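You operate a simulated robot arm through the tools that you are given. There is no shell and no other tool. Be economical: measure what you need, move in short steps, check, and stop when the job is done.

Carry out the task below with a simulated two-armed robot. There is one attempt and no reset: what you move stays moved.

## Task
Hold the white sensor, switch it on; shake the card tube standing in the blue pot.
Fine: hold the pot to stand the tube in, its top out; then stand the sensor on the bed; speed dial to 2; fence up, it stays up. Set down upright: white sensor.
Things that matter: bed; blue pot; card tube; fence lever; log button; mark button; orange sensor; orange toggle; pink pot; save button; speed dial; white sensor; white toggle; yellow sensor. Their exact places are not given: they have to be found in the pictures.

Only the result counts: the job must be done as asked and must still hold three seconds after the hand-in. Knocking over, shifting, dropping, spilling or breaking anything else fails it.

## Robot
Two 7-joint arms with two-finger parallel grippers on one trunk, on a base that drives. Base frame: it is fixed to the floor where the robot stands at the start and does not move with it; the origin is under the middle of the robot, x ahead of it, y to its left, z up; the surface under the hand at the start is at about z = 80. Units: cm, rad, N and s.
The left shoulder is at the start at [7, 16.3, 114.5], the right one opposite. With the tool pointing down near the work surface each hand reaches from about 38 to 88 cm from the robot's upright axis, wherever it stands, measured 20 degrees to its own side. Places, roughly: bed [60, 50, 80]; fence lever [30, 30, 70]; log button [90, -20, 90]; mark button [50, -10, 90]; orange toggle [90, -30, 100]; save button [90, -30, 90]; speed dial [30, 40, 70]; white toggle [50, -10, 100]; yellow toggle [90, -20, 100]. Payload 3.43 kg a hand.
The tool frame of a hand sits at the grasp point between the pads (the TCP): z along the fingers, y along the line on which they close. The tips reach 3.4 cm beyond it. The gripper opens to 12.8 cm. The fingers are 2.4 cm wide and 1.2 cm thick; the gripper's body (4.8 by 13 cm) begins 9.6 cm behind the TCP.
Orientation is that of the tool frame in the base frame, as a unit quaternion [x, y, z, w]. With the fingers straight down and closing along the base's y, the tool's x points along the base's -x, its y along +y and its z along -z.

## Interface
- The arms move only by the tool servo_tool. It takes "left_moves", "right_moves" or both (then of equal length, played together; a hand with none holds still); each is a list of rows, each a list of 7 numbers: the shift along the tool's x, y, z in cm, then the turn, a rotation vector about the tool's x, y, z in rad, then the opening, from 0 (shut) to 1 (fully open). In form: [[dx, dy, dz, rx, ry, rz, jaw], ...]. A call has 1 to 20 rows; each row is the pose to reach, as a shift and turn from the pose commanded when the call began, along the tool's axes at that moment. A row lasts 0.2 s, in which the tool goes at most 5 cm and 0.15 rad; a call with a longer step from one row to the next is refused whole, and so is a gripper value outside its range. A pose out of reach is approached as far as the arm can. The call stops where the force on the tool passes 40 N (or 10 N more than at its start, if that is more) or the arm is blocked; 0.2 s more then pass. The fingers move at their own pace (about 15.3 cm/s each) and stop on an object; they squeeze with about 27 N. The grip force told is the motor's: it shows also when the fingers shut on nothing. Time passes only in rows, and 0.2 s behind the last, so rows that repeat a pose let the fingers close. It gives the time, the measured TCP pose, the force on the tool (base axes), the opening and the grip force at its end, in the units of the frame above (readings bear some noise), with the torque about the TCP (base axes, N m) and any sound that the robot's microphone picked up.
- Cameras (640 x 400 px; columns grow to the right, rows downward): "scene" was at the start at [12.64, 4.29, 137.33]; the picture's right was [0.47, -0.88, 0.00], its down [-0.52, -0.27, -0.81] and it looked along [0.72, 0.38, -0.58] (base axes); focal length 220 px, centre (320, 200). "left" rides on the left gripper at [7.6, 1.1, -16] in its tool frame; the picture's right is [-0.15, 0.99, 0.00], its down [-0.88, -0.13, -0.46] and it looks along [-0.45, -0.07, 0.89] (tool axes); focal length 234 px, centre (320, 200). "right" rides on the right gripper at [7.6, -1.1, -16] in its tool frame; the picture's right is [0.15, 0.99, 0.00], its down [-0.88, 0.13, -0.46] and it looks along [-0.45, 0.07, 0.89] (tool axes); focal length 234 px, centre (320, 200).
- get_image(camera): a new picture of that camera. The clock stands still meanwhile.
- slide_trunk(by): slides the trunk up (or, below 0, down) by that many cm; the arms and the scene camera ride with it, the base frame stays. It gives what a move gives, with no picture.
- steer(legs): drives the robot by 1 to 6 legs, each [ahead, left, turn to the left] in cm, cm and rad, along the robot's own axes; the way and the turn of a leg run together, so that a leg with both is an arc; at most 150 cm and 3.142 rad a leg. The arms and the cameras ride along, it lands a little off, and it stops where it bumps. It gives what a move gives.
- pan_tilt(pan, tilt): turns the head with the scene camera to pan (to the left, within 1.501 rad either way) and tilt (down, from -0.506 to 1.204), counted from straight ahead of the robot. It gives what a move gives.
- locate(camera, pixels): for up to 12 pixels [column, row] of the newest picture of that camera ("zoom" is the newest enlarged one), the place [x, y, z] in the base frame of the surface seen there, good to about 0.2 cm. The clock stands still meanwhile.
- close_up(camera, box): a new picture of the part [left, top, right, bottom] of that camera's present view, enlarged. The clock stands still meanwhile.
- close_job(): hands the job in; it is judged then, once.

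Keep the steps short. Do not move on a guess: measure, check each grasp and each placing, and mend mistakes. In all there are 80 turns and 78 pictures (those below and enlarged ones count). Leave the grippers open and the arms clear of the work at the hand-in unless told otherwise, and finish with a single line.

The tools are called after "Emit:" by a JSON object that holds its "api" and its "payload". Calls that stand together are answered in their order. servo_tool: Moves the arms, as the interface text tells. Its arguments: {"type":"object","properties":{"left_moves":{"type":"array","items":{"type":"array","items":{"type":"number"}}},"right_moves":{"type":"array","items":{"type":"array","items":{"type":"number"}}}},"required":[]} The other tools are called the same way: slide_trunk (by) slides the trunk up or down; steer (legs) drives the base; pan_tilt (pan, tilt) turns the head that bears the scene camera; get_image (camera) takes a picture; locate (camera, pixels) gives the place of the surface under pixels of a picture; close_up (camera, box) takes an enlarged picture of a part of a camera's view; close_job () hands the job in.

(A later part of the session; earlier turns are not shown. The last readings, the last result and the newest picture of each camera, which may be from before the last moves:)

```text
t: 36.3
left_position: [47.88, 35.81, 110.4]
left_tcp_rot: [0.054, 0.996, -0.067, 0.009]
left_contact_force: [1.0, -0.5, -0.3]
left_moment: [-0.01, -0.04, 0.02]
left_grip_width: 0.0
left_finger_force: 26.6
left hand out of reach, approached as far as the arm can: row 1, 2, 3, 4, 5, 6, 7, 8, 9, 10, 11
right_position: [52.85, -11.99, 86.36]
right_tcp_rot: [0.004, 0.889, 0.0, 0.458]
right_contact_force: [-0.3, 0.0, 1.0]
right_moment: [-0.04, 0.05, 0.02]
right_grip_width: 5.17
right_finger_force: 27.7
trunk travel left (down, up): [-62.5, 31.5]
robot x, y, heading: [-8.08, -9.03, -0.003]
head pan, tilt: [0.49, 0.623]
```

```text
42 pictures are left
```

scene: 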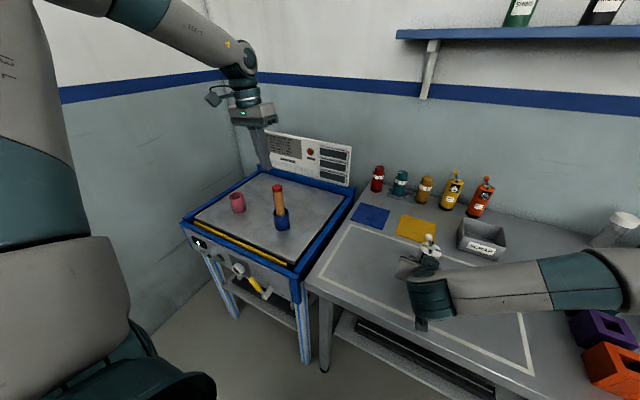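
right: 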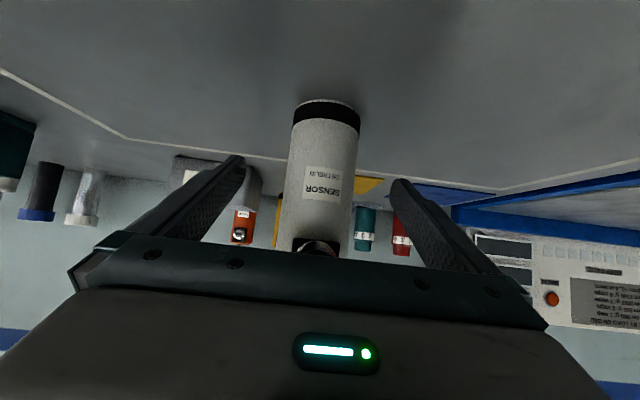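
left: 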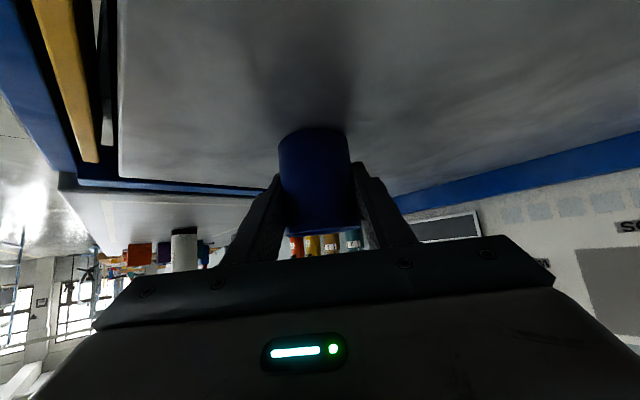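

The left arm is in an awkward branch; I'll yaw the tool inward (toward -y) and move in again.

Emit:
{"api": "servo_tool", "payload": {"left_moves": [[0, 0, 0, -0.02, 0, 0.14, 0], [0, 0, 0, -0.04, 0, 0.28, 0], [0, 0, 0, -0.06, 0, 0.42, 0], [0, 0, 0, -0.06, 0, 0.56, 0], [0, 0, 0, -0.06, 0, 0.7, 0], [0, -3, 0, -0.06, 0, 0.8, 0], [0, -6, 0, -0.06, 0, 0.8, 0], [0, -9, 0, -0.06, 0, 0.8, 0], [0, -12, 0, -0.06, 0, 0.8, 0]]}}

```text
t: 38.3
left_position: [47.34, 23.09, 112.18]
left_tcp_rot: [0.437, 0.898, -0.029, 0.036]
left_contact_force: [0.6, -0.6, -0.4]
left_moment: [0.03, -0.01, -0.01]
left_grip_width: 0.03
left_finger_force: 27.3
right_position: [52.91, -11.98, 86.31]
right_tcp_rot: [0.004, 0.889, 0.0, 0.458]
right_contact_force: [-0.4, -0.4, 0.1]
right_moment: [-0.11, -0.02, 0.0]
right_grip_width: 5.14
right_finger_force: 27.3
trunk travel left (down, up): [-62.5, 31.5]
robot x, y, heading: [-7.62, -8.48, -0.003]
head pan, tilt: [0.49, 0.623]
```

Free now. Moving on over to just left (+y) of the toggle, still high, and levelling the tool.

Emit:
{"api": "servo_tool", "payload": {"left_moves": [[-3.4, -1.7, 0, -0.01, 0.04, 0, 0], [-6.8, -3.4, 0, -0.02, 0.09, 0, 0], [-10.2, -5.1, 0, -0.02, 0.09, 0, 0], [-13.6, -6.8, 0, -0.02, 0.09, 0, 0], [-17, -8.5, 0, -0.02, 0.09, 0, 0], [-20.4, -10.2, 0, -0.02, 0.09, 0, 0], [-23.85, -11.9, 0, -0.02, 0.09, 0, 0], [-23.85, -11.9, 0, -0.02, 0.09, 0, 0]]}}

Emit:
{"api": "get_image", "payload": {"camera": "scene"}}

Emit:
{"api": "get_image", "payload": {"camera": "left"}}

```text
t: 40.1
left_position: [51.27, 14.52, 114.44]
left_tcp_rot: [0.439, 0.899, -0.003, 0.0]
left_contact_force: [0.4, -0.5, 0.4]
left_moment: [0.0, 0.02, -0.01]
left_grip_width: 0.0
left_finger_force: 27.2
left hand out of reach, approached as far as the arm can: row 3, 4, 5, 6, 7, 8
right_position: [52.85, -11.82, 86.39]
right_tcp_rot: [0.004, 0.889, 0.0, 0.458]
right_contact_force: [-0.8, 0.0, 2.4]
right_moment: [-0.06, 0.0, -0.01]
right_grip_width: 5.14
right_finger_force: 27.4
trunk travel left (down, up): [-62.5, 31.5]
robot x, y, heading: [-8.21, -8.53, -0.003]
head pan, tilt: [0.49, 0.623]
```

```text
41 pictures are left
```

scene: 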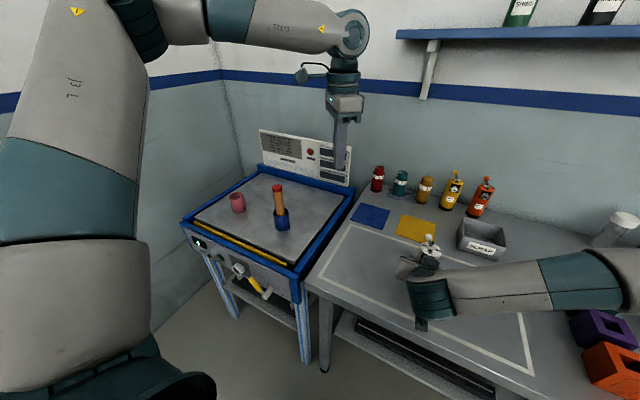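

```text
40 pictures are left
```

left: 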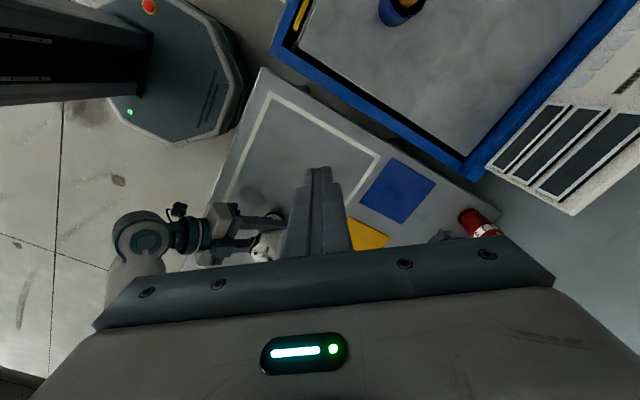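

Yaw again appears to be the limit; turning the tool further inward, then continuing.

Emit:
{"api": "servo_tool", "payload": {"left_moves": [[0, 0, 0, 0, 0, 0.13, 0], [0, 0, 0, 0, 0, 0.26, 0], [0, 0, 0, 0, 0, 0.39, 0], [0, 0, 0, 0, 0, 0.52, 0], [0, 0, 0, 0, 0, 0.65, 0], [-2.3, -1.5, 0, 0, 0, 0.65, 0], [-4.6, -3, 0, 0, 0, 0.65, 0], [-6.9, -4.5, 0, 0, 0, 0.65, 0], [-9.2, -6, 0, 0, 0, 0.65, 0], [-11.5, -7.5, 0, 0, 0, 0.65, 0], [-13.85, -9.08, 0, 0, 0, 0.65, 0], [-13.85, -9.08, 0, 0, 0, 0.65, 0]]}}

```text
t: 42.7
left_position: [49.84, 7.28, 113.72]
left_tcp_rot: [0.701, 0.713, -0.001, 0.001]
left_contact_force: [-0.2, 0.6, 0.5]
left_moment: [-0.01, -0.03, -0.01]
left_grip_width: 0.02
left_finger_force: 27.0
left hand out of reach, approached as far as the arm can: row 8, 9, 10, 11, 12
right_position: [52.82, -11.97, 86.27]
right_tcp_rot: [0.005, 0.889, -0.001, 0.459]
right_contact_force: [-0.6, 0.0, 2.0]
right_moment: [-0.13, 0.03, 0.0]
right_grip_width: 5.1
right_finger_force: 26.9
trunk travel left (down, up): [-62.5, 31.5]
robot x, y, heading: [-7.97, -8.67, -0.001]
head pan, tilt: [0.49, 0.623]
```

I'll instead tilt the left fingers toward -y (so the wrist stays further left) and come in at the ball from the +y side.

Emit:
{"api": "servo_tool", "payload": {"left_moves": [[0, 0, 0, 0, -0.13, 0, 0], [0, 0, 0, 0, -0.26, 0, 0], [0, 0, 0, 0, -0.39, 0, 0], [0, 0, 0, 0, -0.52, 0, 0], [0, 0, 0, 0, -0.65, 0, 0], [0, 0, 0, 0, -0.78, 0, 0], [0, 0, 0, 0, -0.9, 0, 0], [-2.6, 0.7, 0, 0, -0.9, 0, 0], [-5.2, 1.5, 0, 0, -0.9, 0, 0], [-7.8, 2.2, 2, 0, -0.9, 0, 0], [-10.6, 2.9, 5, 0, -0.9, 0, 0], [-10.6, 2.9, 8, 0, -0.9, 0, 0], [-10.6, 2.9, 8, 0, -0.9, 0, 0]]}}

Emit:
{"api": "get_image", "payload": {"camera": "scene"}}

```text
t: 45.5
left_position: [52.88, -3.77, 105.8]
left_tcp_rot: [0.632, 0.642, -0.305, 0.309]
left_contact_force: [0.6, 0.5, -0.1]
left_moment: [-0.02, 0.02, 0.02]
left_grip_width: 0.0
left_finger_force: 27.5
right_position: [52.81, -11.92, 86.3]
right_tcp_rot: [0.004, 0.889, 0.0, 0.458]
right_contact_force: [1.2, 0.1, 1.5]
right_moment: [-0.05, 0.02, 0.0]
right_grip_width: 5.12
right_finger_force: 26.7
trunk travel left (down, up): [-62.5, 31.5]
robot x, y, heading: [-8.35, -8.68, -0.003]
head pan, tilt: [0.49, 0.623]
```

```text
39 pictures are left
```

scene: 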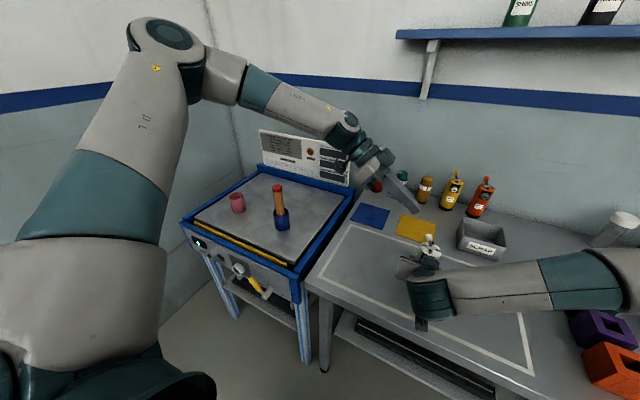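

In reach now. Re-measuring the ball before approaching.

Emit:
{"api": "close_up", "payload": {"camera": "scene", "box": [390, 215, 470, 275]}}

Emit:
{"api": "locate", "payload": {"camera": "zoom", "pixels": [[312, 190], [300, 190], [325, 190], [312, 175], [312, 205], [310, 255], [290, 280]]}}

```text
6.67 times, centred on (430, 245) of scene
```

zoom: 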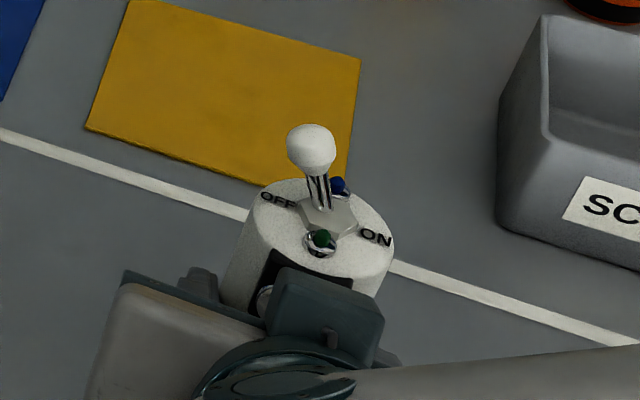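

```text
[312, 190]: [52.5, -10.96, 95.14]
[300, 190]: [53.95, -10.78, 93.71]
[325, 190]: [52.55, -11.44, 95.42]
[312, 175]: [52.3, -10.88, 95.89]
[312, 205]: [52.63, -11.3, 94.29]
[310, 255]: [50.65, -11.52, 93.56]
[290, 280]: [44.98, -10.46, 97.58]
```

Ball centre ≈ (52.6, -10.3, 97.3). Lowering to ball height and pushing along -y in small rows.

Emit:
{"api": "servo_tool", "payload": {"left_moves": [[2.4, -0.1, 1.9, 0, 0, 0, 0], [4.85, -0.2, 3.86, 0, 0, 0, 0], [4.23, -0.2, 4.64, 0, 0, 0, 0], [3.61, -0.2, 5.43, 0, 0, 0, 0], [3.3, -0.2, 5.82, 0, 0, 0, 0], [2.99, -0.2, 6.21, 0, 0, 0, 0], [2.67, -0.2, 6.6, 0, 0, 0, 0], [2.36, -0.2, 6.99, 0, 0, 0, 0], [2.05, -0.2, 7.38, 0, 0, 0, 0], [1.74, -0.2, 7.78, 0, 0, 0, 0], [1.43, -0.2, 8.17, 0, 0, 0, 0], [1.12, -0.2, 8.56, 0, 0, 0, 0]]}}

Emit:
{"api": "close_up", "payload": {"camera": "scene", "box": [390, 205, 470, 275]}}

```text
t: 48.1
left_position: [52.03, -7.9, 100.19]
left_tcp_rot: [0.631, 0.642, -0.305, 0.311]
left_contact_force: [0.4, 0.2, 0.5]
left_moment: [0.03, -0.02, 0.01]
left_grip_width: 0.0
left_finger_force: 27.4
left hand out of reach, approached as far as the arm can: row 8, 9, 10, 11, 12
right_position: [52.87, -11.91, 86.29]
right_tcp_rot: [0.004, 0.889, -0.001, 0.457]
right_contact_force: [0.1, -0.5, 1.6]
right_moment: [0.03, -0.03, -0.01]
right_grip_width: 5.15
right_finger_force: 27.1
trunk travel left (down, up): [-62.5, 31.5]
robot x, y, heading: [-8.19, -8.75, -0.001]
head pan, tilt: [0.49, 0.623]
```

```text
5.71 times, centred on (430, 240) of scene
```

zoom: 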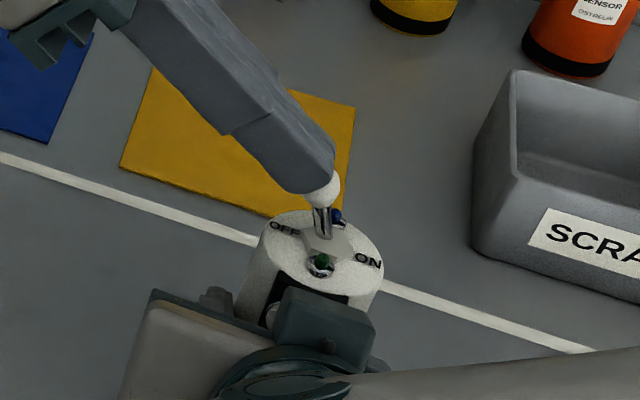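

The toggle is only at mid-swing and the left arm is at its limit. I'll hold the left still and move the held sensor (lifted 1 cm) toward +y against the finger.

Emit:
{"api": "servo_tool", "payload": {"right_moves": [[-0.4, 0, -0.3, 0, 0, 0, 0.2], [-0.81, 0, -0.58, 0, 0, 0, 0.2], [-0.81, 0.4, -0.58, 0, 0, 0, 0.2], [-0.81, 0.8, -0.58, 0, 0, 0, 0.2], [-0.81, 1.2, -0.58, 0, 0, 0, 0.2], [-0.81, 1.6, -0.58, 0, 0, 0, 0.2], [-0.81, 2.0, -0.58, 0, 0, 0, 0.2], [-0.81, 2.4, -0.58, 0, 0, 0, 0.2], [-0.81, 2.8, -0.58, 0, 0, 0, 0.2], [-0.81, 2.8, -0.58, 0, 0, 0, 0.2]]}}

Emit:
{"api": "close_up", "payload": {"camera": "scene", "box": [390, 205, 470, 275]}}

```text
t: 50.3
left_position: [52.23, -7.85, 99.97]
left_tcp_rot: [0.632, 0.642, -0.306, 0.309]
left_contact_force: [-2.0, 3.6, -0.4]
left_moment: [0.1, -0.01, -0.01]
left_grip_width: 0.02
left_finger_force: 26.9
right_position: [52.96, -9.21, 87.37]
right_tcp_rot: [0.006, 0.889, -0.001, 0.457]
right_contact_force: [1.3, -4.5, -1.4]
right_moment: [0.39, 0.06, -0.01]
right_grip_width: 5.12
right_finger_force: 27.3
trunk travel left (down, up): [-62.5, 31.5]
robot x, y, heading: [-8.35, -8.88, -0.008]
head pan, tilt: [0.49, 0.623]
```

```text
5.71 times, centred on (430, 240) of scene
```

zoom: 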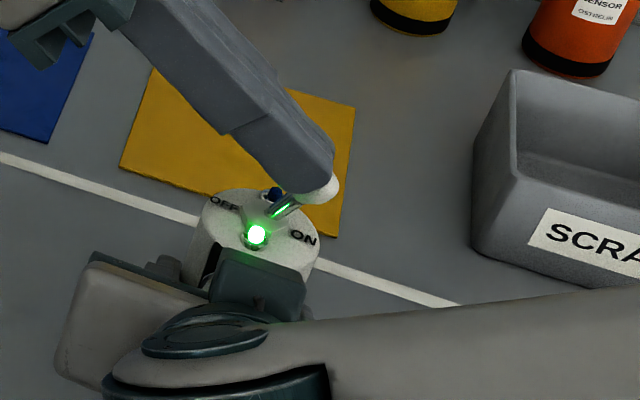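

The green lamp is lit: sensor ON. Separating: sensor back -y, left hand withdraws up and to the left; then checking the lamp.

Emit:
{"api": "servo_tool", "payload": {"right_moves": [[0, -0.8, 0, 0, 0, 0, 0.2], [0, -1.6, 0, 0, 0, 0, 0.2], [0, -2.4, 0, 0, 0, 0, 0.2], [0, -3.4, 0, 0, 0, 0, 0.2], [0, -4, 0, 0, 0, 0, 0.2], [0, -4, 0, 0, 0, 0, 0.2], [0, -4, 0, 0, 0, 0, 0.2], [0, -4, 0, 0, 0, 0, 0.2], [0, -4, 0, 0, 0, 0, 0.2], [0, -4, 0, 0, 0, 0, 0.2]], "left_moves": [[0, 0, 0, 0, 0, 0, 0], [0, 0, 0, 0, 0, 0, 0], [0, 0, -2, 0, 0, 0, 0], [0, 0, -5, 0, 0, 0, 0], [0, 0, -8, 0, 0, 0, 0], [0, 0, -11, 0, 0, 0, 0], [0, 0, -14, 0, 0, 0, 0], [0, 0, -17, 0, 0, 0, 0], [0, 0, -20, 0, 0, 0, 0], [0, 0, -22, 0, 0, 0, 0]]}}

Emit:
{"api": "get_image", "payload": {"camera": "scene"}}

Emit:
{"api": "locate", "payload": {"camera": "scene", "pixels": [[120, 160], [150, 300], [428, 235], [236, 250], [240, 150]]}}

```text
t: 52.5
left_position: [51.75, 9.27, 113.96]
left_tcp_rot: [0.631, 0.641, -0.307, 0.309]
left_contact_force: [1.2, 0.0, -0.1]
left_moment: [0.0, 0.0, -0.04]
left_grip_width: 0.01
left_finger_force: 26.6
right_position: [52.73, -13.21, 87.31]
right_tcp_rot: [0.004, 0.889, 0.0, 0.457]
right_contact_force: [-0.1, -0.6, -0.8]
right_moment: [0.01, -0.01, -0.04]
right_grip_width: 5.11
right_finger_force: 27.2
trunk travel left (down, up): [-62.5, 31.5]
robot x, y, heading: [-8.13, -8.93, -0.006]
head pan, tilt: [0.49, 0.623]
```

```text
35 pictures are left
```

scene: 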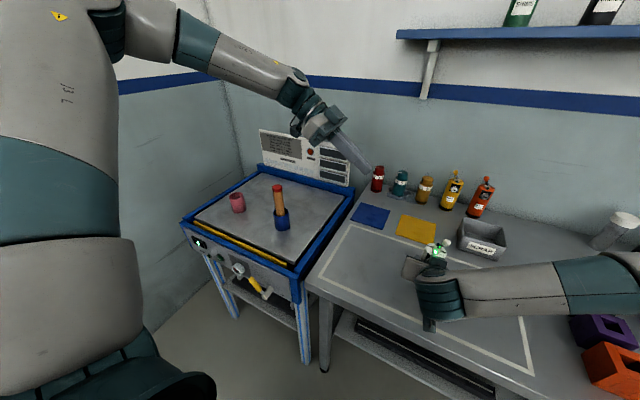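

```text
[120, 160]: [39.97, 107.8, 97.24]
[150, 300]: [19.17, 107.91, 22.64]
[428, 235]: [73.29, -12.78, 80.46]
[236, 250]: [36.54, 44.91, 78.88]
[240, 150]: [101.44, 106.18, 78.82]
```

Lamp stays green; left wall is at y≈108, so there is room. Lifting the sensor 21 cm, then driving left 41 cm.

Emit:
{"api": "servo_tool", "payload": {"right_moves": [[-3, 0, -2.1, 0, 0, 0, 0.2], [-6, 0, -4.2, 0, 0, 0, 0.2], [-9, 0, -6.4, 0, 0, 0, 0.2], [-12, 0, -8.6, 0, 0, 0, 0.2], [-15, 0, -10.7, 0, 0, 0, 0.2], [-17.1, 0, -12.2, 0, 0, 0, 0.2], [-17.1, 0, -12.2, 0, 0, 0, 0.2]]}}

Emit:
{"api": "steer", "payload": {"legs": [[0, 41, 0]]}}

Emit:
{"api": "get_image", "payload": {"camera": "scene"}}

```text
t: 54.1
left_position: [51.72, 9.29, 113.67]
left_tcp_rot: [0.631, 0.642, -0.306, 0.31]
left_contact_force: [-0.4, -0.4, -0.6]
left_moment: [0.02, 0.0, -0.04]
left_grip_width: 0.01
left_finger_force: 26.6
right_position: [52.79, -13.33, 108.25]
right_tcp_rot: [0.004, 0.889, -0.001, 0.457]
right_contact_force: [0.7, -0.1, -1.1]
right_moment: [0.02, 0.0, 0.0]
right_grip_width: 5.1
right_finger_force: 26.9
trunk travel left (down, up): [-62.5, 31.5]
robot x, y, heading: [-8.06, -8.66, -0.005]
head pan, tilt: [0.49, 0.623]
```

```text
t: 56.7
left_position: [51.94, 50.42, 113.72]
left_tcp_rot: [0.632, 0.641, -0.306, 0.309]
left_contact_force: [0.5, -0.8, 0.5]
left_moment: [0.0, -0.01, 0.03]
left_grip_width: 0.01
left_finger_force: 27.1
right_position: [53.12, 27.95, 108.28]
right_tcp_rot: [0.006, 0.889, -0.002, 0.458]
right_contact_force: [0.3, -0.6, -0.8]
right_moment: [0.01, -0.02, 0.0]
right_grip_width: 5.13
right_finger_force: 26.7
trunk travel left (down, up): [-62.5, 31.5]
robot x, y, heading: [-8.13, 32.49, -0.003]
head pan, tilt: [0.49, 0.623]
```

```text
34 pictures are left
```

scene: 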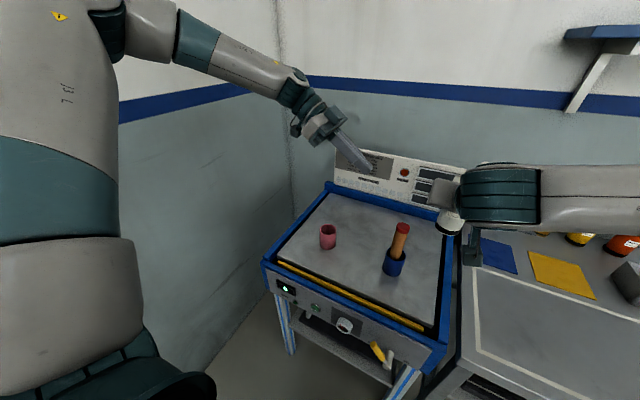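

Left hand retreats 25 cm to +y; right carries the sensor to above the free middle of the bed (52, 49.4), staying above the tube top.

Emit:
{"api": "servo_tool", "payload": {"left_moves": [[2.5, 0, -3.1, 0, 0, 0, 0], [5, 0, -6.2, 0, 0, 0, 0], [7.5, 0, -9.4, 0, 0, 0, 0], [10, 0, -12.5, 0, 0, 0, 0], [12.5, 0, -15.7, 0, 0, 0, 0], [15.6, 0, -19.6, 0, 0, 0, 0], [15.6, 0, -19.6, 0, 0, 0, 0], [15.6, 0, -19.6, 0, 0, 0, 0], [15.6, 0, -19.6, 0, 0, 0, 0]], "right_moves": [[0, 0, 0, 0, 0, 0, 0.2], [0, 3, 0, 0, 0, 0, 0.2], [0, 6, 0, 0, 0, 0, 0.2], [0, 9, 0, 0, 0, 0, 0.2], [0, 12, 0, 0, 0, 0, 0.2], [0.2, 15, -0.3, 0, 0, 0, 0.2], [0.4, 18, -0.6, 0, 0, 0, 0.2], [0.6, 21.45, -0.8, 0, 0, 0, 0.2], [0.6, 21.45, -0.8, 0, 0, 0, 0.2]]}}

Emit:
{"api": "get_image", "payload": {"camera": "scene"}}

Emit:
{"api": "get_image", "payload": {"camera": "right"}}

```text
t: 58.7
left_position: [51.76, 75.32, 113.69]
left_tcp_rot: [0.632, 0.641, -0.307, 0.309]
left_contact_force: [1.4, 0.2, 0.8]
left_moment: [0.01, 0.0, 0.03]
left_grip_width: 0.0
left_finger_force: 27.2
right_position: [52.35, 49.03, 108.29]
right_tcp_rot: [0.005, 0.889, 0.0, 0.457]
right_contact_force: [0.7, 0.2, -2.0]
right_moment: [-0.01, -0.01, -0.01]
right_grip_width: 5.08
right_finger_force: 27.4
trunk travel left (down, up): [-62.5, 31.5]
robot x, y, heading: [-7.85, 32.57, -0.005]
head pan, tilt: [0.49, 0.623]
```

```text
33 pictures are left
```

scene: 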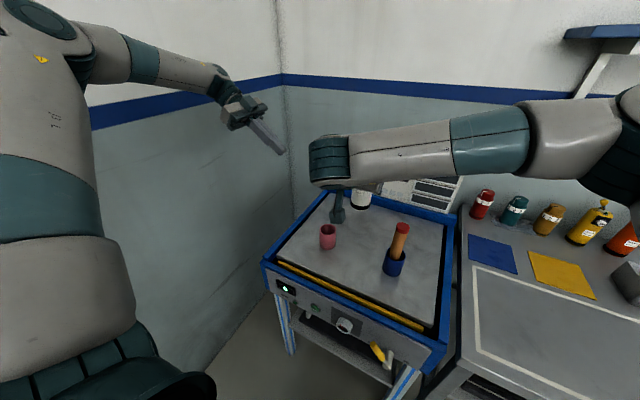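

```text
32 pictures are left
```

right: 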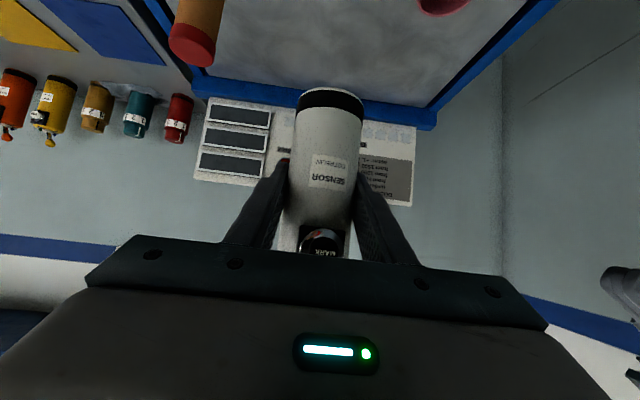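

Clear. Lowering 16 cm, then checking clearances to tube and pink pot.

Emit:
{"api": "servo_tool", "payload": {"right_moves": [[2, 0.1, 1.4, 0, 0, 0, 0.2], [4.5, 0.3, 3.2, 0, 0, 0, 0.2], [7, 0.4, 5, 0, 0, 0, 0.2], [9.5, 0.4, 6.8, 0, 0, 0, 0.2], [11.5, 0.4, 8.2, 0, 0, 0, 0.2], [13, 0.4, 9.3, 0, 0, 0, 0.2], [13, 0.4, 9.3, 0, 0, 0, 0.2]]}}

Emit:
{"api": "get_image", "payload": {"camera": "scene"}}

Emit:
{"api": "get_image", "payload": {"camera": "right"}}

```text
t: 60.3
left_position: [51.58, 75.33, 113.77]
left_tcp_rot: [0.632, 0.641, -0.306, 0.309]
left_contact_force: [0.3, 0.0, -0.5]
left_moment: [-0.01, 0.0, -0.04]
left_grip_width: 0.0
left_finger_force: 26.8
right_position: [52.16, 49.72, 92.49]
right_tcp_rot: [0.005, 0.889, -0.001, 0.458]
right_contact_force: [-0.5, -0.2, -1.8]
right_moment: [-0.03, -0.02, 0.01]
right_grip_width: 5.12
right_finger_force: 27.0
trunk travel left (down, up): [-62.5, 31.5]
robot x, y, heading: [-8.08, 32.44, -0.004]
head pan, tilt: [0.49, 0.623]
```

```text
31 pictures are left
```

scene: 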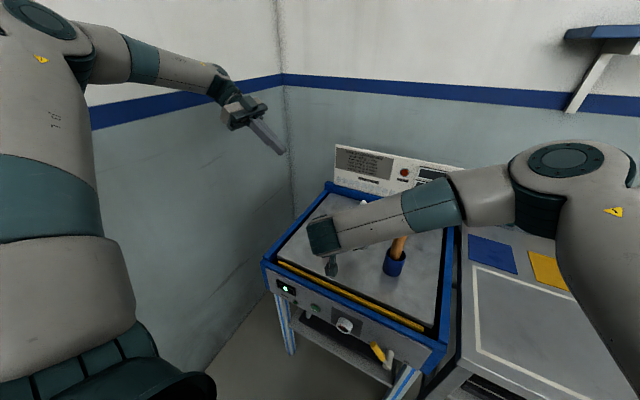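

```text
30 pictures are left
```

right: 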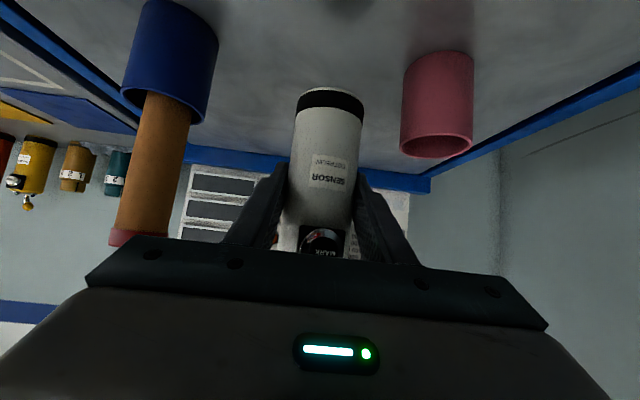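

Checking the forearm's place relative to the tube before the last 6 cm.

Emit:
{"api": "locate", "payload": {"camera": "scene", "pixels": [[330, 235], [370, 240], [395, 235], [400, 215], [430, 205], [460, 215], [480, 190], [400, 247], [330, 265]]}}

```text
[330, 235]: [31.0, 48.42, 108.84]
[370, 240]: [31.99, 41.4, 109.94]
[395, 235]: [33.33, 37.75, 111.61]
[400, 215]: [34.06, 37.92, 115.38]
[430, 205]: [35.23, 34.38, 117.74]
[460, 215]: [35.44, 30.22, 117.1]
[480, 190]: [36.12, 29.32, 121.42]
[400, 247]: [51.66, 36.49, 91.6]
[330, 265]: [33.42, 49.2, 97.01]
```

Forearm stays about 5 cm or more from the tube. Lowering to just above the bed, then creeping to contact.

Emit:
{"api": "servo_tool", "payload": {"right_moves": [[1.2, -0.1, 0.85, 0, 0, 0, 0.2], [2.4, -0.2, 1.7, 0, 0, 0, 0.2], [3.4, -0.3, 2.4, 0, 0, 0, 0.2], [4.2, -0.3, 3, 0, 0, 0, 0.2], [4.2, -0.3, 3, 0, 0, 0, 0.2]]}}

Emit:
{"api": "servo_tool", "payload": {"right_moves": [[0.16, 0, 0.12, 0, 0, 0, 0.2], [0.33, 0, 0.23, 0, 0, 0, 0.2], [0.45, 0, 0.32, 0, 0, 0, 0.2], [0.45, 0, 0.32, 0, 0, 0, 0.2]]}}

Emit:
{"api": "get_image", "payload": {"camera": "right"}}

```text
t: 61.5
left_position: [51.59, 75.33, 113.68]
left_tcp_rot: [0.632, 0.641, -0.306, 0.31]
left_contact_force: [-0.7, -0.5, -0.2]
left_moment: [-0.02, 0.02, -0.01]
left_grip_width: 0.0
left_finger_force: 27.3
right_position: [52.36, 49.61, 87.38]
right_tcp_rot: [0.005, 0.889, 0.0, 0.458]
right_contact_force: [0.1, -0.4, 0.1]
right_moment: [0.03, -0.1, 0.0]
right_grip_width: 5.12
right_finger_force: 27.9
trunk travel left (down, up): [-62.5, 31.5]
robot x, y, heading: [-7.19, 32.77, -0.007]
head pan, tilt: [0.49, 0.623]
```

```text
t: 62.5
left_position: [51.41, 75.3, 113.85]
left_tcp_rot: [0.633, 0.641, -0.306, 0.31]
left_contact_force: [0.6, -0.3, 0.1]
left_moment: [-0.05, 0.01, -0.02]
left_grip_width: 0.0
left_finger_force: 27.2
right_position: [52.17, 49.56, 86.92]
right_tcp_rot: [0.005, 0.888, -0.001, 0.459]
right_contact_force: [2.5, -0.4, 26.5]
right_moment: [-0.25, -0.04, 0.01]
right_grip_width: 5.13
right_finger_force: 26.7
trunk travel left (down, up): [-62.5, 31.5]
robot x, y, heading: [-7.74, 32.72, -0.008]
head pan, tilt: [0.49, 0.623]
```

```text
29 pictures are left
```

right: 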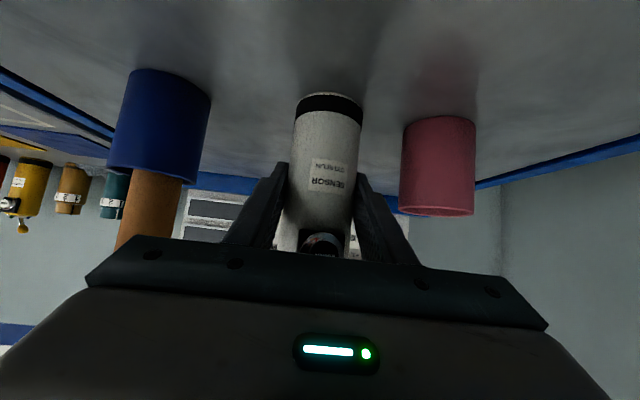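

Sensor rests on the bed (26 N). Relaxing, opening, and withdrawing along the fingers.

Emit:
{"api": "servo_tool", "payload": {"right_moves": [[-0.2, 0, -0.15, 0, 0, 0, 0.2], [-0.2, 0, -0.15, 0, 0, 0, 0.42], [-0.2, 0, -0.15, 0, 0, 0, 0.5], [-0.2, 0, -0.15, 0, 0, 0, 0.65], [-0.2, 0, -0.15, 0, 0, 0, 0.75], [-0.2, 0, -0.15, 0, 0, 0, 0.75], [-0.2, 0, -2, 0, 0, 0, 0.75], [-0.2, 0, -5, 0, 0, 0, 0.75], [-0.2, 0, -8, 0, 0, 0, 0.75], [-0.2, 0, -11, 0, 0, 0, 0.75], [-0.2, 0, -14, 0, 0, 0, 0.75], [-2.5, 0, -16, 0, 0, 0, 0.75], [-5, 0, -18, 0, 0, 0, 0.75], [-8, 0, -20, 0, 0, 0, 0.75], [-11, 0, -22, 0, 0, 0, 0.75]]}}

Emit:
{"api": "get_image", "payload": {"camera": "scene"}}

Emit:
{"api": "get_image", "payload": {"camera": "right"}}

```text
t: 65.7
left_position: [51.6, 75.27, 113.7]
left_tcp_rot: [0.632, 0.641, -0.306, 0.31]
left_contact_force: [0.3, 0.5, -0.3]
left_moment: [0.02, -0.03, 0.02]
left_grip_width: 0.0
left_finger_force: 27.1
right_position: [40.56, 49.41, 108.53]
right_tcp_rot: [0.005, 0.889, -0.001, 0.458]
right_contact_force: [-0.5, 0.2, -0.1]
right_moment: [-0.02, -0.01, -0.01]
right_grip_width: 9.61
right_finger_force: 0.2
trunk travel left (down, up): [-62.5, 31.5]
robot x, y, heading: [-8.05, 32.83, -0.005]
head pan, tilt: [0.49, 0.623]
```

```text
28 pictures are left
```

scene: 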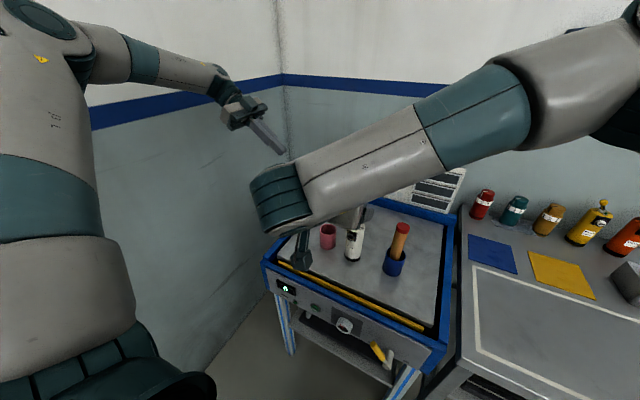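

```text
27 pictures are left
```

right: 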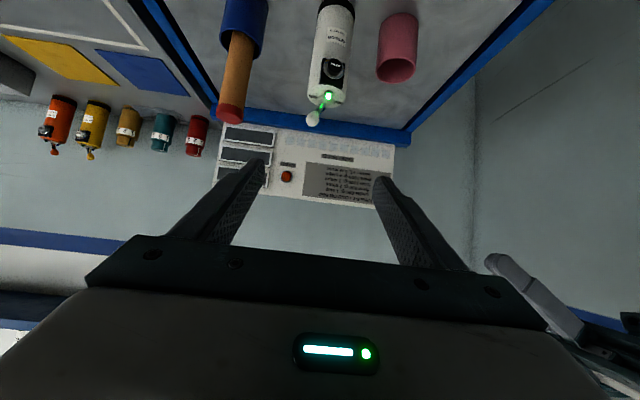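

Sensor stands on the bed with green lamp lit. Next, the dial and lever: backing the base off 24 cm and turning the head to the panel.

Emit:
{"api": "steer", "payload": {"legs": [[-24, 0, 0]]}}

Emit:
{"api": "servo_tool", "payload": {"right_moves": [[0, -3, 0, 0, 0, 0, 0.75], [0, -6, 0, 0, 0, 0, 0.75], [0, -9, 0, 0, 0, 0, 0.75], [0, -12, 0, 0, 0, 0, 0.75], [0, -15, 0, 0, 0, 0, 0.75], [0, -18, 0, 0, 0, 0, 0.75], [0, -21, 0, 0, 0, 0, 0.75], [0, -24, 0, 0, 0, 0, 0.75]]}}

Emit:
{"api": "pan_tilt", "payload": {"pan": 0.2, "tilt": 0.75}}

Emit:
{"api": "get_image", "payload": {"camera": "scene"}}

```text
t: 67.4
left_position: [28.26, 75.43, 113.69]
left_tcp_rot: [0.633, 0.64, -0.307, 0.308]
left_contact_force: [0.0, -0.8, 0.2]
left_moment: [0.04, -0.01, 0.01]
left_grip_width: 0.01
left_finger_force: 27.2
right_position: [17.08, 49.7, 108.4]
right_tcp_rot: [0.005, 0.889, 0.0, 0.457]
right_contact_force: [-1.1, 0.5, -0.4]
right_moment: [0.03, -0.02, -0.02]
right_grip_width: 9.61
right_finger_force: 0.0
trunk travel left (down, up): [-62.5, 31.5]
robot x, y, heading: [-31.27, 32.31, -0.012]
head pan, tilt: [0.49, 0.623]
```

```text
t: 69.2
left_position: [28.08, 75.14, 113.75]
left_tcp_rot: [0.633, 0.64, -0.307, 0.308]
left_contact_force: [-0.1, -0.5, -1.4]
left_moment: [-0.01, -0.01, 0.01]
left_grip_width: 0.0
left_finger_force: 27.4
right_position: [18.31, 26.75, 108.74]
right_tcp_rot: [0.007, 0.89, -0.002, 0.456]
right_contact_force: [0.5, -0.3, -0.3]
right_moment: [0.03, 0.02, -0.01]
right_grip_width: 9.57
right_finger_force: 0.2
right hand out of reach, approached as far as the arm can: row 8
trunk travel left (down, up): [-62.5, 31.5]
robot x, y, heading: [-31.65, 32.65, -0.008]
head pan, tilt: [0.49, 0.623]
```

```text
t: 70.0
left_position: [28.06, 75.33, 113.77]
left_tcp_rot: [0.633, 0.64, -0.307, 0.309]
left_contact_force: [-0.2, 0.1, 0.4]
left_moment: [-0.02, 0.01, 0.01]
left_grip_width: 0.0
left_finger_force: 27.2
right_position: [18.33, 26.83, 108.92]
right_tcp_rot: [0.007, 0.89, -0.003, 0.456]
right_contact_force: [0.8, -0.4, 0.5]
right_moment: [0.01, -0.01, -0.03]
right_grip_width: 9.6
right_finger_force: 0.0
trunk travel left (down, up): [-62.5, 31.5]
robot x, y, heading: [-31.25, 32.56, -0.011]
head pan, tilt: [0.201, 0.75]
```

```text
26 pictures are left
```

scene: 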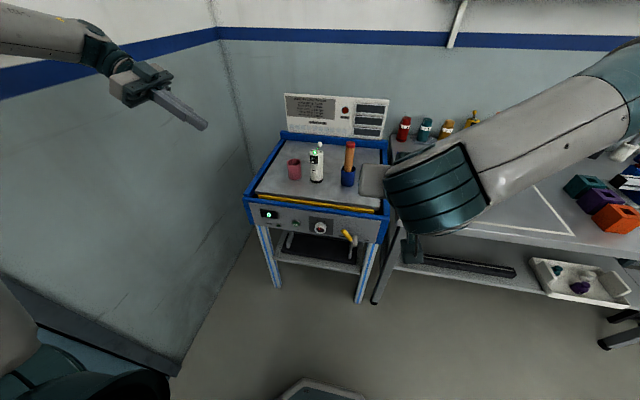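

Good view of the panel. Enlarging it and measuring the dial and lever.

Emit:
{"api": "close_up", "payload": {"camera": "scene", "box": [300, 205, 364, 245]}}

Emit:
{"api": "locate", "payload": {"camera": "zoom", "pixels": [[200, 225], [200, 190], [200, 260], [160, 230], [245, 225], [110, 170], [290, 160], [440, 280], [500, 330], [500, 260], [550, 250], [480, 310]]}}

```text
10.00 times, centred on (332, 225) of scene
```

zoom: 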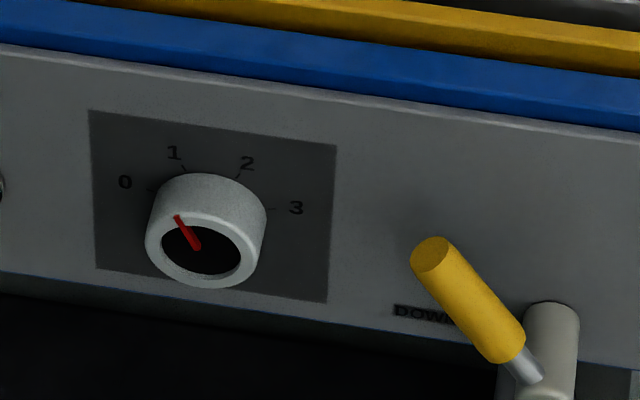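

```text
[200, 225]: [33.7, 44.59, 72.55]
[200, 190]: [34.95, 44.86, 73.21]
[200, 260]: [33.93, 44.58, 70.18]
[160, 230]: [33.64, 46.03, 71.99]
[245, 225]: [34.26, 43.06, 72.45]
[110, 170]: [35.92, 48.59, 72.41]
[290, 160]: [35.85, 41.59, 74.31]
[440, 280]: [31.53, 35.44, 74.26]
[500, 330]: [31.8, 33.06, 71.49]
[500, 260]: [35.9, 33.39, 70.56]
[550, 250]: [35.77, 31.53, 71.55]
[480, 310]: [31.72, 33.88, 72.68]
```

Emit:
{"api": "close_up", "payload": {"camera": "scene", "box": [308, 217, 332, 235]}}

Emit:
{"api": "locate", "payload": {"camera": "zoom", "pixels": [[260, 180], [340, 270], [190, 250], [460, 270], [320, 380], [330, 150], [120, 60], [210, 50], [400, 80], [520, 150], [320, 330], [400, 250]]}}

```text
16.00 times, centred on (320, 226) of scene
```

zoom: 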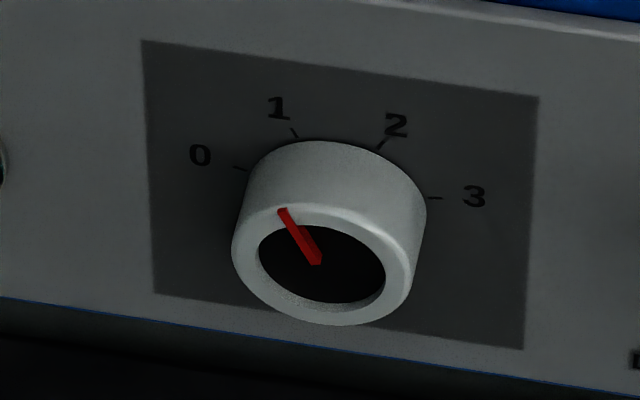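

```text
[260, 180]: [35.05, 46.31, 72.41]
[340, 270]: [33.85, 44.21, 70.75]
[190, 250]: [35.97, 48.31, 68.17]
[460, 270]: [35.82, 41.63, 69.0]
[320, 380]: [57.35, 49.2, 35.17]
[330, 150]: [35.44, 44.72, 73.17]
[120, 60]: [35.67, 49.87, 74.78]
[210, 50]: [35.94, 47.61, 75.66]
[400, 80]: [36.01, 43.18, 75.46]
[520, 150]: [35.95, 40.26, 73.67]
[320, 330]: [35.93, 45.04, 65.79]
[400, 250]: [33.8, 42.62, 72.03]
```

The dial (axis y≈44.75, z≈70.9, front x≈33.7, Ø4) points at 1; the ticks are about 50° apart, so it needs ≈ +50° clockwise. Lowering the trunk 25 cm for a level approach.

Emit:
{"api": "slide_trunk", "payload": {"by": -25}}

```text
t: 72.6
left_position: [28.04, 75.18, 88.67]
left_tcp_rot: [0.633, 0.64, -0.307, 0.309]
left_contact_force: [-0.4, 0.3, 0.3]
left_moment: [-0.05, 0.0, -0.01]
left_grip_width: 0.0
left_finger_force: 27.2
right_position: [18.26, 26.73, 83.87]
right_tcp_rot: [0.007, 0.89, -0.002, 0.456]
right_contact_force: [0.2, 0.1, -0.1]
right_moment: [0.0, 0.0, 0.0]
right_grip_width: 9.58
right_finger_force: 0.0
trunk travel left (down, up): [-37.5, 56.5]
robot x, y, heading: [-31.78, 32.55, -0.006]
head pan, tilt: [0.201, 0.75]
```

Levelling the right hand, pre-turned -0.435 rad about its axis, to a stand-off 12 cm in front of the dial.

Emit:
{"api": "servo_tool", "payload": {"right_moves": [[1.36, 2.57, 1.28, 0.0194, -0.0877, -0.0601, 0.5], [2.72, 5.15, 2.57, 0.0388, -0.1754, -0.1202, 0.5], [4.08, 7.72, 3.85, 0.0582, -0.2631, -0.1803, 0.5], [5.44, 10.3, 5.14, 0.0776, -0.3509, -0.2405, 0.5], [6.8, 12.87, 6.42, 0.097, -0.4386, -0.3006, 0.5], [8.16, 15.45, 7.71, 0.1164, -0.5263, -0.3607, 0.5], [9.52, 18.02, 8.99, 0.1358, -0.614, -0.4208, 0.5], [9.52, 18.02, 8.99, 0.1358, -0.614, -0.4208, 0.5]]}}

Emit:
{"api": "get_image", "payload": {"camera": "scene"}}

Emit:
{"api": "get_image", "payload": {"camera": "right"}}

```text
t: 74.4
left_position: [28.09, 75.33, 88.74]
left_tcp_rot: [0.633, 0.64, -0.306, 0.309]
left_contact_force: [-0.9, -0.8, 0.1]
left_moment: [0.04, -0.01, 0.01]
left_grip_width: 0.01
left_finger_force: 26.8
right_position: [24.56, 44.1, 72.13]
right_tcp_rot: [-0.148, 0.692, -0.156, 0.689]
right_contact_force: [0.5, -0.5, 0.6]
right_moment: [0.02, 0.02, -0.03]
right_grip_width: 6.42
right_finger_force: 0.1
right hand out of reach, approached as far as the arm can: row 6, 7, 8
trunk travel left (down, up): [-37.5, 56.5]
robot x, y, heading: [-31.54, 32.66, -0.008]
head pan, tilt: [0.201, 0.75]
```

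```text
23 pictures are left
```

scene: 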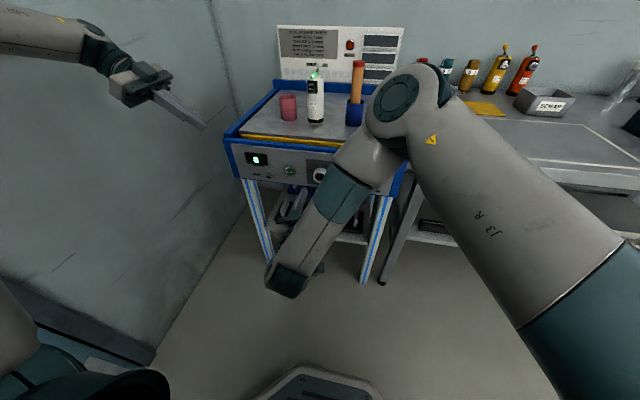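

```text
22 pictures are left
```

right: 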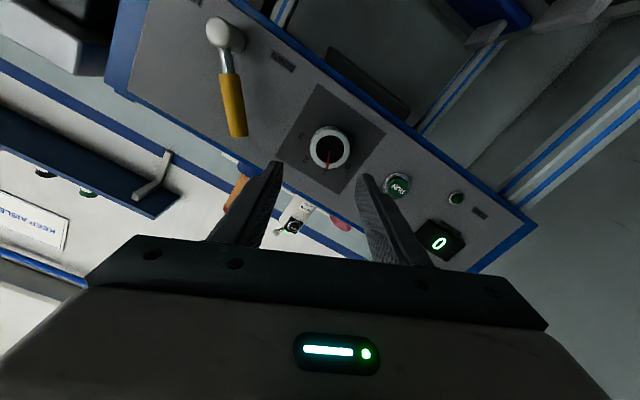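

The hand is level but the elbow is crowding the machine. Backing the base 18 cm more, then extending the hand again.

Emit:
{"api": "steer", "payload": {"legs": [[-18, 0, 0]]}}

Emit:
{"api": "servo_tool", "payload": {"right_moves": [[0.2, 0.3, 3, 0, 0, 0, 0.5], [0.4, 0.6, 6, 0, 0, 0, 0.5], [0.6, 0.8, 9, 0, 0, 0, 0.5], [0.8, 1.1, 12, 0, 0, 0, 0.5], [0.8, 1.1, 15, 0, 0, 0, 0.5], [0.8, 1.1, 17.5, 0, 0, 0, 0.5], [0.8, 1.1, 17.5, 0, 0, 0, 0.5]]}}

Emit:
{"api": "get_image", "payload": {"camera": "right"}}

Emit:
{"api": "get_image", "payload": {"camera": "scene"}}

```text
t: 75.9
left_position: [10.2, 75.47, 88.72]
left_tcp_rot: [0.633, 0.64, -0.307, 0.309]
left_contact_force: [0.0, -0.4, 1.1]
left_moment: [-0.01, 0.02, 0.03]
left_grip_width: 0.02
left_finger_force: 27.1
right_position: [6.57, 44.26, 72.3]
right_tcp_rot: [-0.148, 0.692, -0.156, 0.689]
right_contact_force: [0.1, 0.5, -0.6]
right_moment: [0.0, 0.03, 0.0]
right_grip_width: 6.42
right_finger_force: 0.1
trunk travel left (down, up): [-37.5, 56.5]
robot x, y, heading: [-49.55, 32.65, -0.007]
head pan, tilt: [0.201, 0.75]
```

```text
t: 77.5
left_position: [10.21, 75.48, 88.69]
left_tcp_rot: [0.632, 0.641, -0.306, 0.31]
left_contact_force: [-0.1, -0.9, 0.3]
left_moment: [0.01, -0.03, 0.01]
left_grip_width: 0.02
left_finger_force: 27.0
right_position: [24.15, 44.72, 70.85]
right_tcp_rot: [-0.147, 0.692, -0.156, 0.689]
right_contact_force: [0.2, -0.4, 0.4]
right_moment: [0.04, 0.0, -0.02]
right_grip_width: 6.41
right_finger_force: 0.0
trunk travel left (down, up): [-37.5, 56.5]
robot x, y, heading: [-49.62, 32.97, -0.009]
head pan, tilt: [0.201, 0.75]
```

```text
21 pictures are left
```

right: 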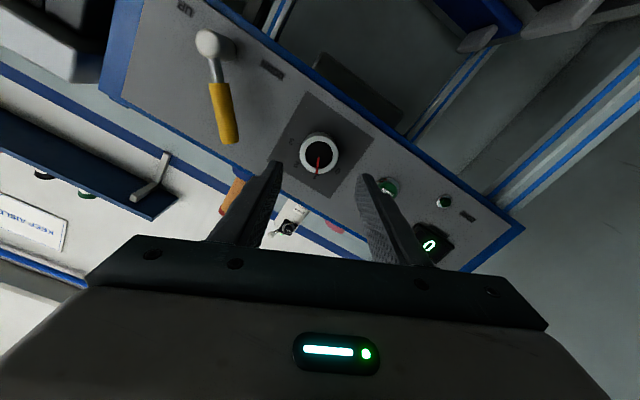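

```text
20 pictures are left
```

scene: 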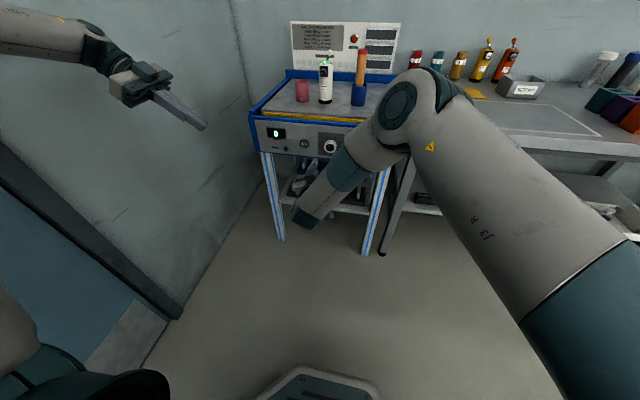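

Locating the dial centre, RUN button and lever from this hand view.

Emit:
{"api": "locate", "payload": {"camera": "right", "pixels": [[319, 153], [319, 136], [303, 153], [335, 153], [319, 169], [389, 188], [212, 42], [222, 85], [230, 130], [225, 105], [428, 245]]}}

Emit:
{"api": "close_up", "payload": {"camera": "right", "box": [250, 90, 410, 210]}}

```text
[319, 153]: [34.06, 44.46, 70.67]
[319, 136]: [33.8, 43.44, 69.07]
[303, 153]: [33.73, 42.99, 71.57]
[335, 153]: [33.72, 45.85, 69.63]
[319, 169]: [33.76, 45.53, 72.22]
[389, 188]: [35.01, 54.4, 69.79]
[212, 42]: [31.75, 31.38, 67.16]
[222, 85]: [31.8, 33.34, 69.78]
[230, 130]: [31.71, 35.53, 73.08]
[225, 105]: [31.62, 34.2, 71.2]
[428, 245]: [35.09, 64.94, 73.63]
```

```text
3.33 times, centred on (330, 150) of right
```

zoom: 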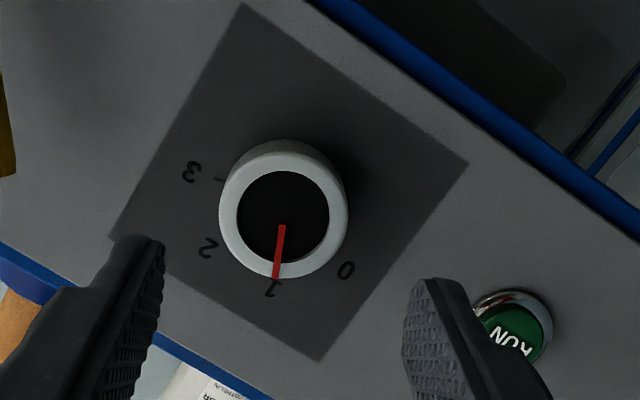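

Pointer clearly at 1; RUN is well away. Advancing 7.7 cm, closing on the knob.

Emit:
{"api": "servo_tool", "payload": {"right_moves": [[0.2, -0.1, 2, 0, 0, 0, 0.5], [0.2, -0.1, 4, 0, 0, 0, 0.5], [0.2, -0.1, 6, 0, 0, 0, 0.5], [0.2, -0.1, 7, 0, 0, 0, 0.5], [0.2, -0.1, 7.7, 0, 0, 0, 0.5], [0.2, -0.1, 7.7, 0, 0, 0, 0.4], [0.2, -0.1, 7.7, 0, 0, 0, 0.34], [0.2, -0.1, 7.7, 0, 0, 0, 0.28], [0.2, -0.1, 7.7, 0, 0, 0, 0.15], [0.2, -0.1, 7.7, 0, 0, 0, 0.15]]}}

```text
t: 79.7
left_position: [10.22, 75.54, 88.63]
left_tcp_rot: [0.632, 0.64, -0.308, 0.31]
left_contact_force: [0.1, -0.3, 0.5]
left_moment: [0.01, 0.0, 0.04]
left_grip_width: 0.0
left_finger_force: 26.8
right_position: [31.79, 44.37, 70.81]
right_tcp_rot: [-0.148, 0.693, -0.156, 0.689]
right_contact_force: [2.1, 2.8, -1.5]
right_moment: [-0.01, 0.21, 0.7]
right_grip_width: 4.37
right_finger_force: 45.1
trunk travel left (down, up): [-37.5, 56.5]
robot x, y, heading: [-49.5, 32.72, -0.01]
head pan, tilt: [0.201, 0.75]
```

Knob gripped (4.4 cm). Turning +0.88 rad clockwise about the hand's axis.

Emit:
{"api": "servo_tool", "payload": {"right_moves": [[0, 0, 0, 0, 0, 0.12, 0.15], [0, 0, 0, 0, 0, 0.24, 0.15], [0, 0, 0, 0, 0, 0.36, 0.15], [0, 0, 0, 0, 0, 0.48, 0.15], [0, 0, 0, 0, 0, 0.6, 0.15], [0, 0, 0, 0, 0, 0.72, 0.15], [0, 0, 0, 0, 0, 0.82, 0.15], [0, 0, 0, 0, 0, 0.88, 0.15], [0, 0, 0, 0, 0, 0.88, 0.15]]}}

Emit:
{"api": "close_up", "payload": {"camera": "right", "box": [240, 80, 400, 200]}}

```text
t: 81.7
left_position: [10.15, 75.46, 88.65]
left_tcp_rot: [0.632, 0.641, -0.306, 0.31]
left_contact_force: [-0.2, 0.5, -0.1]
left_moment: [0.01, -0.04, 0.01]
left_grip_width: 0.0
left_finger_force: 27.6
right_position: [31.86, 44.51, 70.79]
right_tcp_rot: [0.161, 0.689, 0.153, 0.69]
right_contact_force: [-0.4, 5.7, 2.1]
right_moment: [0.03, -0.1, 0.9]
right_grip_width: 4.37
right_finger_force: 45.4
trunk travel left (down, up): [-37.5, 56.5]
robot x, y, heading: [-49.26, 32.7, -0.008]
head pan, tilt: [0.201, 0.75]
```

```text
3.33 times, centred on (320, 140) of right
```

zoom: 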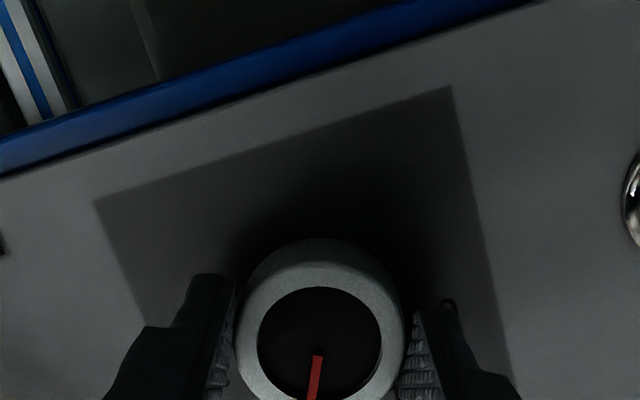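

Knob turned along. Opening, retreating 9 cm, and checking the pointer.

Emit:
{"api": "servo_tool", "payload": {"right_moves": [[0, 0, 0, 0, 0, 0, 0.4], [0, 0, 0, 0, 0, 0, 0.5], [0, 0, 0, 0, 0, 0, 0.5], [0, 0, -2, 0, 0, 0, 0.5], [0, 0, -4, 0, 0, 0, 0.5], [0, 0, -7, 0, 0, 0, 0.5], [0, 0, -10, 0, 0, 0, 0.5], [0, 0, -10, 0, 0, 0, 0.5]]}}

Emit:
{"api": "get_image", "payload": {"camera": "right"}}

Emit:
{"api": "close_up", "payload": {"camera": "right", "box": [260, 100, 420, 200]}}

```text
t: 83.5
left_position: [10.24, 75.47, 88.71]
left_tcp_rot: [0.633, 0.64, -0.307, 0.308]
left_contact_force: [0.5, 1.1, -0.3]
left_moment: [0.0, 0.0, -0.01]
left_grip_width: 0.0
left_finger_force: 27.6
right_position: [21.84, 44.42, 70.94]
right_tcp_rot: [0.161, 0.689, 0.152, 0.69]
right_contact_force: [0.2, 0.2, 0.2]
right_moment: [0.02, 0.03, -0.01]
right_grip_width: 6.39
right_finger_force: 0.0
trunk travel left (down, up): [-37.5, 56.5]
robot x, y, heading: [-49.64, 32.84, -0.007]
head pan, tilt: [0.201, 0.75]
```

```text
17 pictures are left
```

right: 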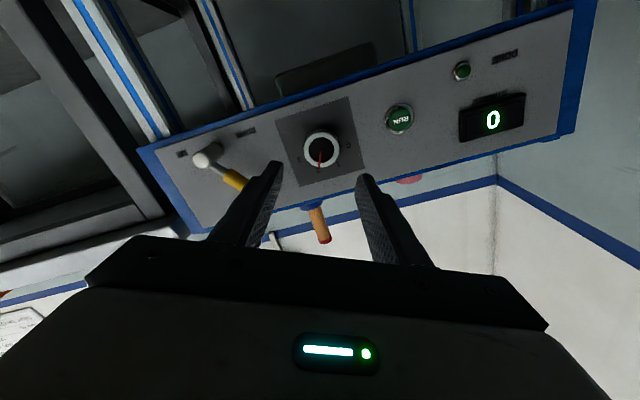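

```text
4.00 times, centred on (340, 150) of right
```

zoom: 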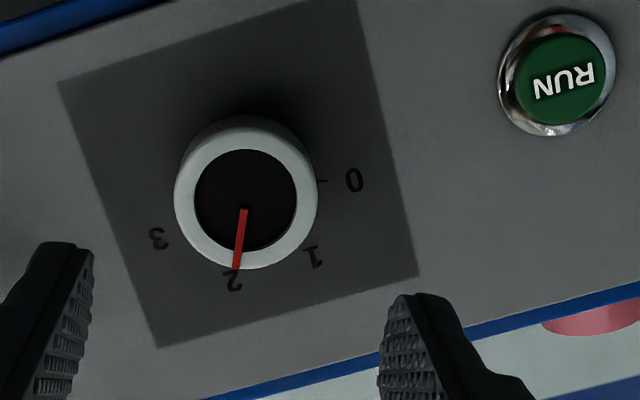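

Dial is at 2. Now the lever: locating its pivot, handle and the labels.

Emit:
{"api": "close_up", "payload": {"camera": "right", "box": [160, 110, 270, 200]}}

Emit:
{"api": "locate", "payload": {"camera": "right", "pixels": [[202, 160], [222, 173], [235, 181], [242, 186], [246, 132], [182, 153], [229, 177], [215, 169]]}}

```text
4.44 times, centred on (215, 155) of right
```

zoom: 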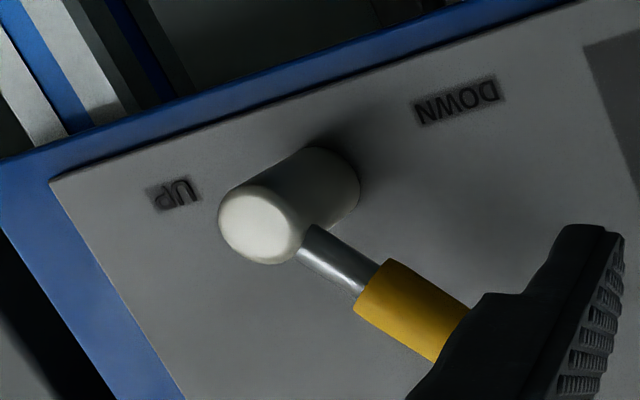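

```text
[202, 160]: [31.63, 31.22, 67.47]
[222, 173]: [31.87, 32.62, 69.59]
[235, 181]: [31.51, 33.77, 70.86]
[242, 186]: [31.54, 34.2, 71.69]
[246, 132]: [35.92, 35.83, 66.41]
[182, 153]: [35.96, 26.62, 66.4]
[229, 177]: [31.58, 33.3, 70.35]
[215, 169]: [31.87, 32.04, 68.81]
```

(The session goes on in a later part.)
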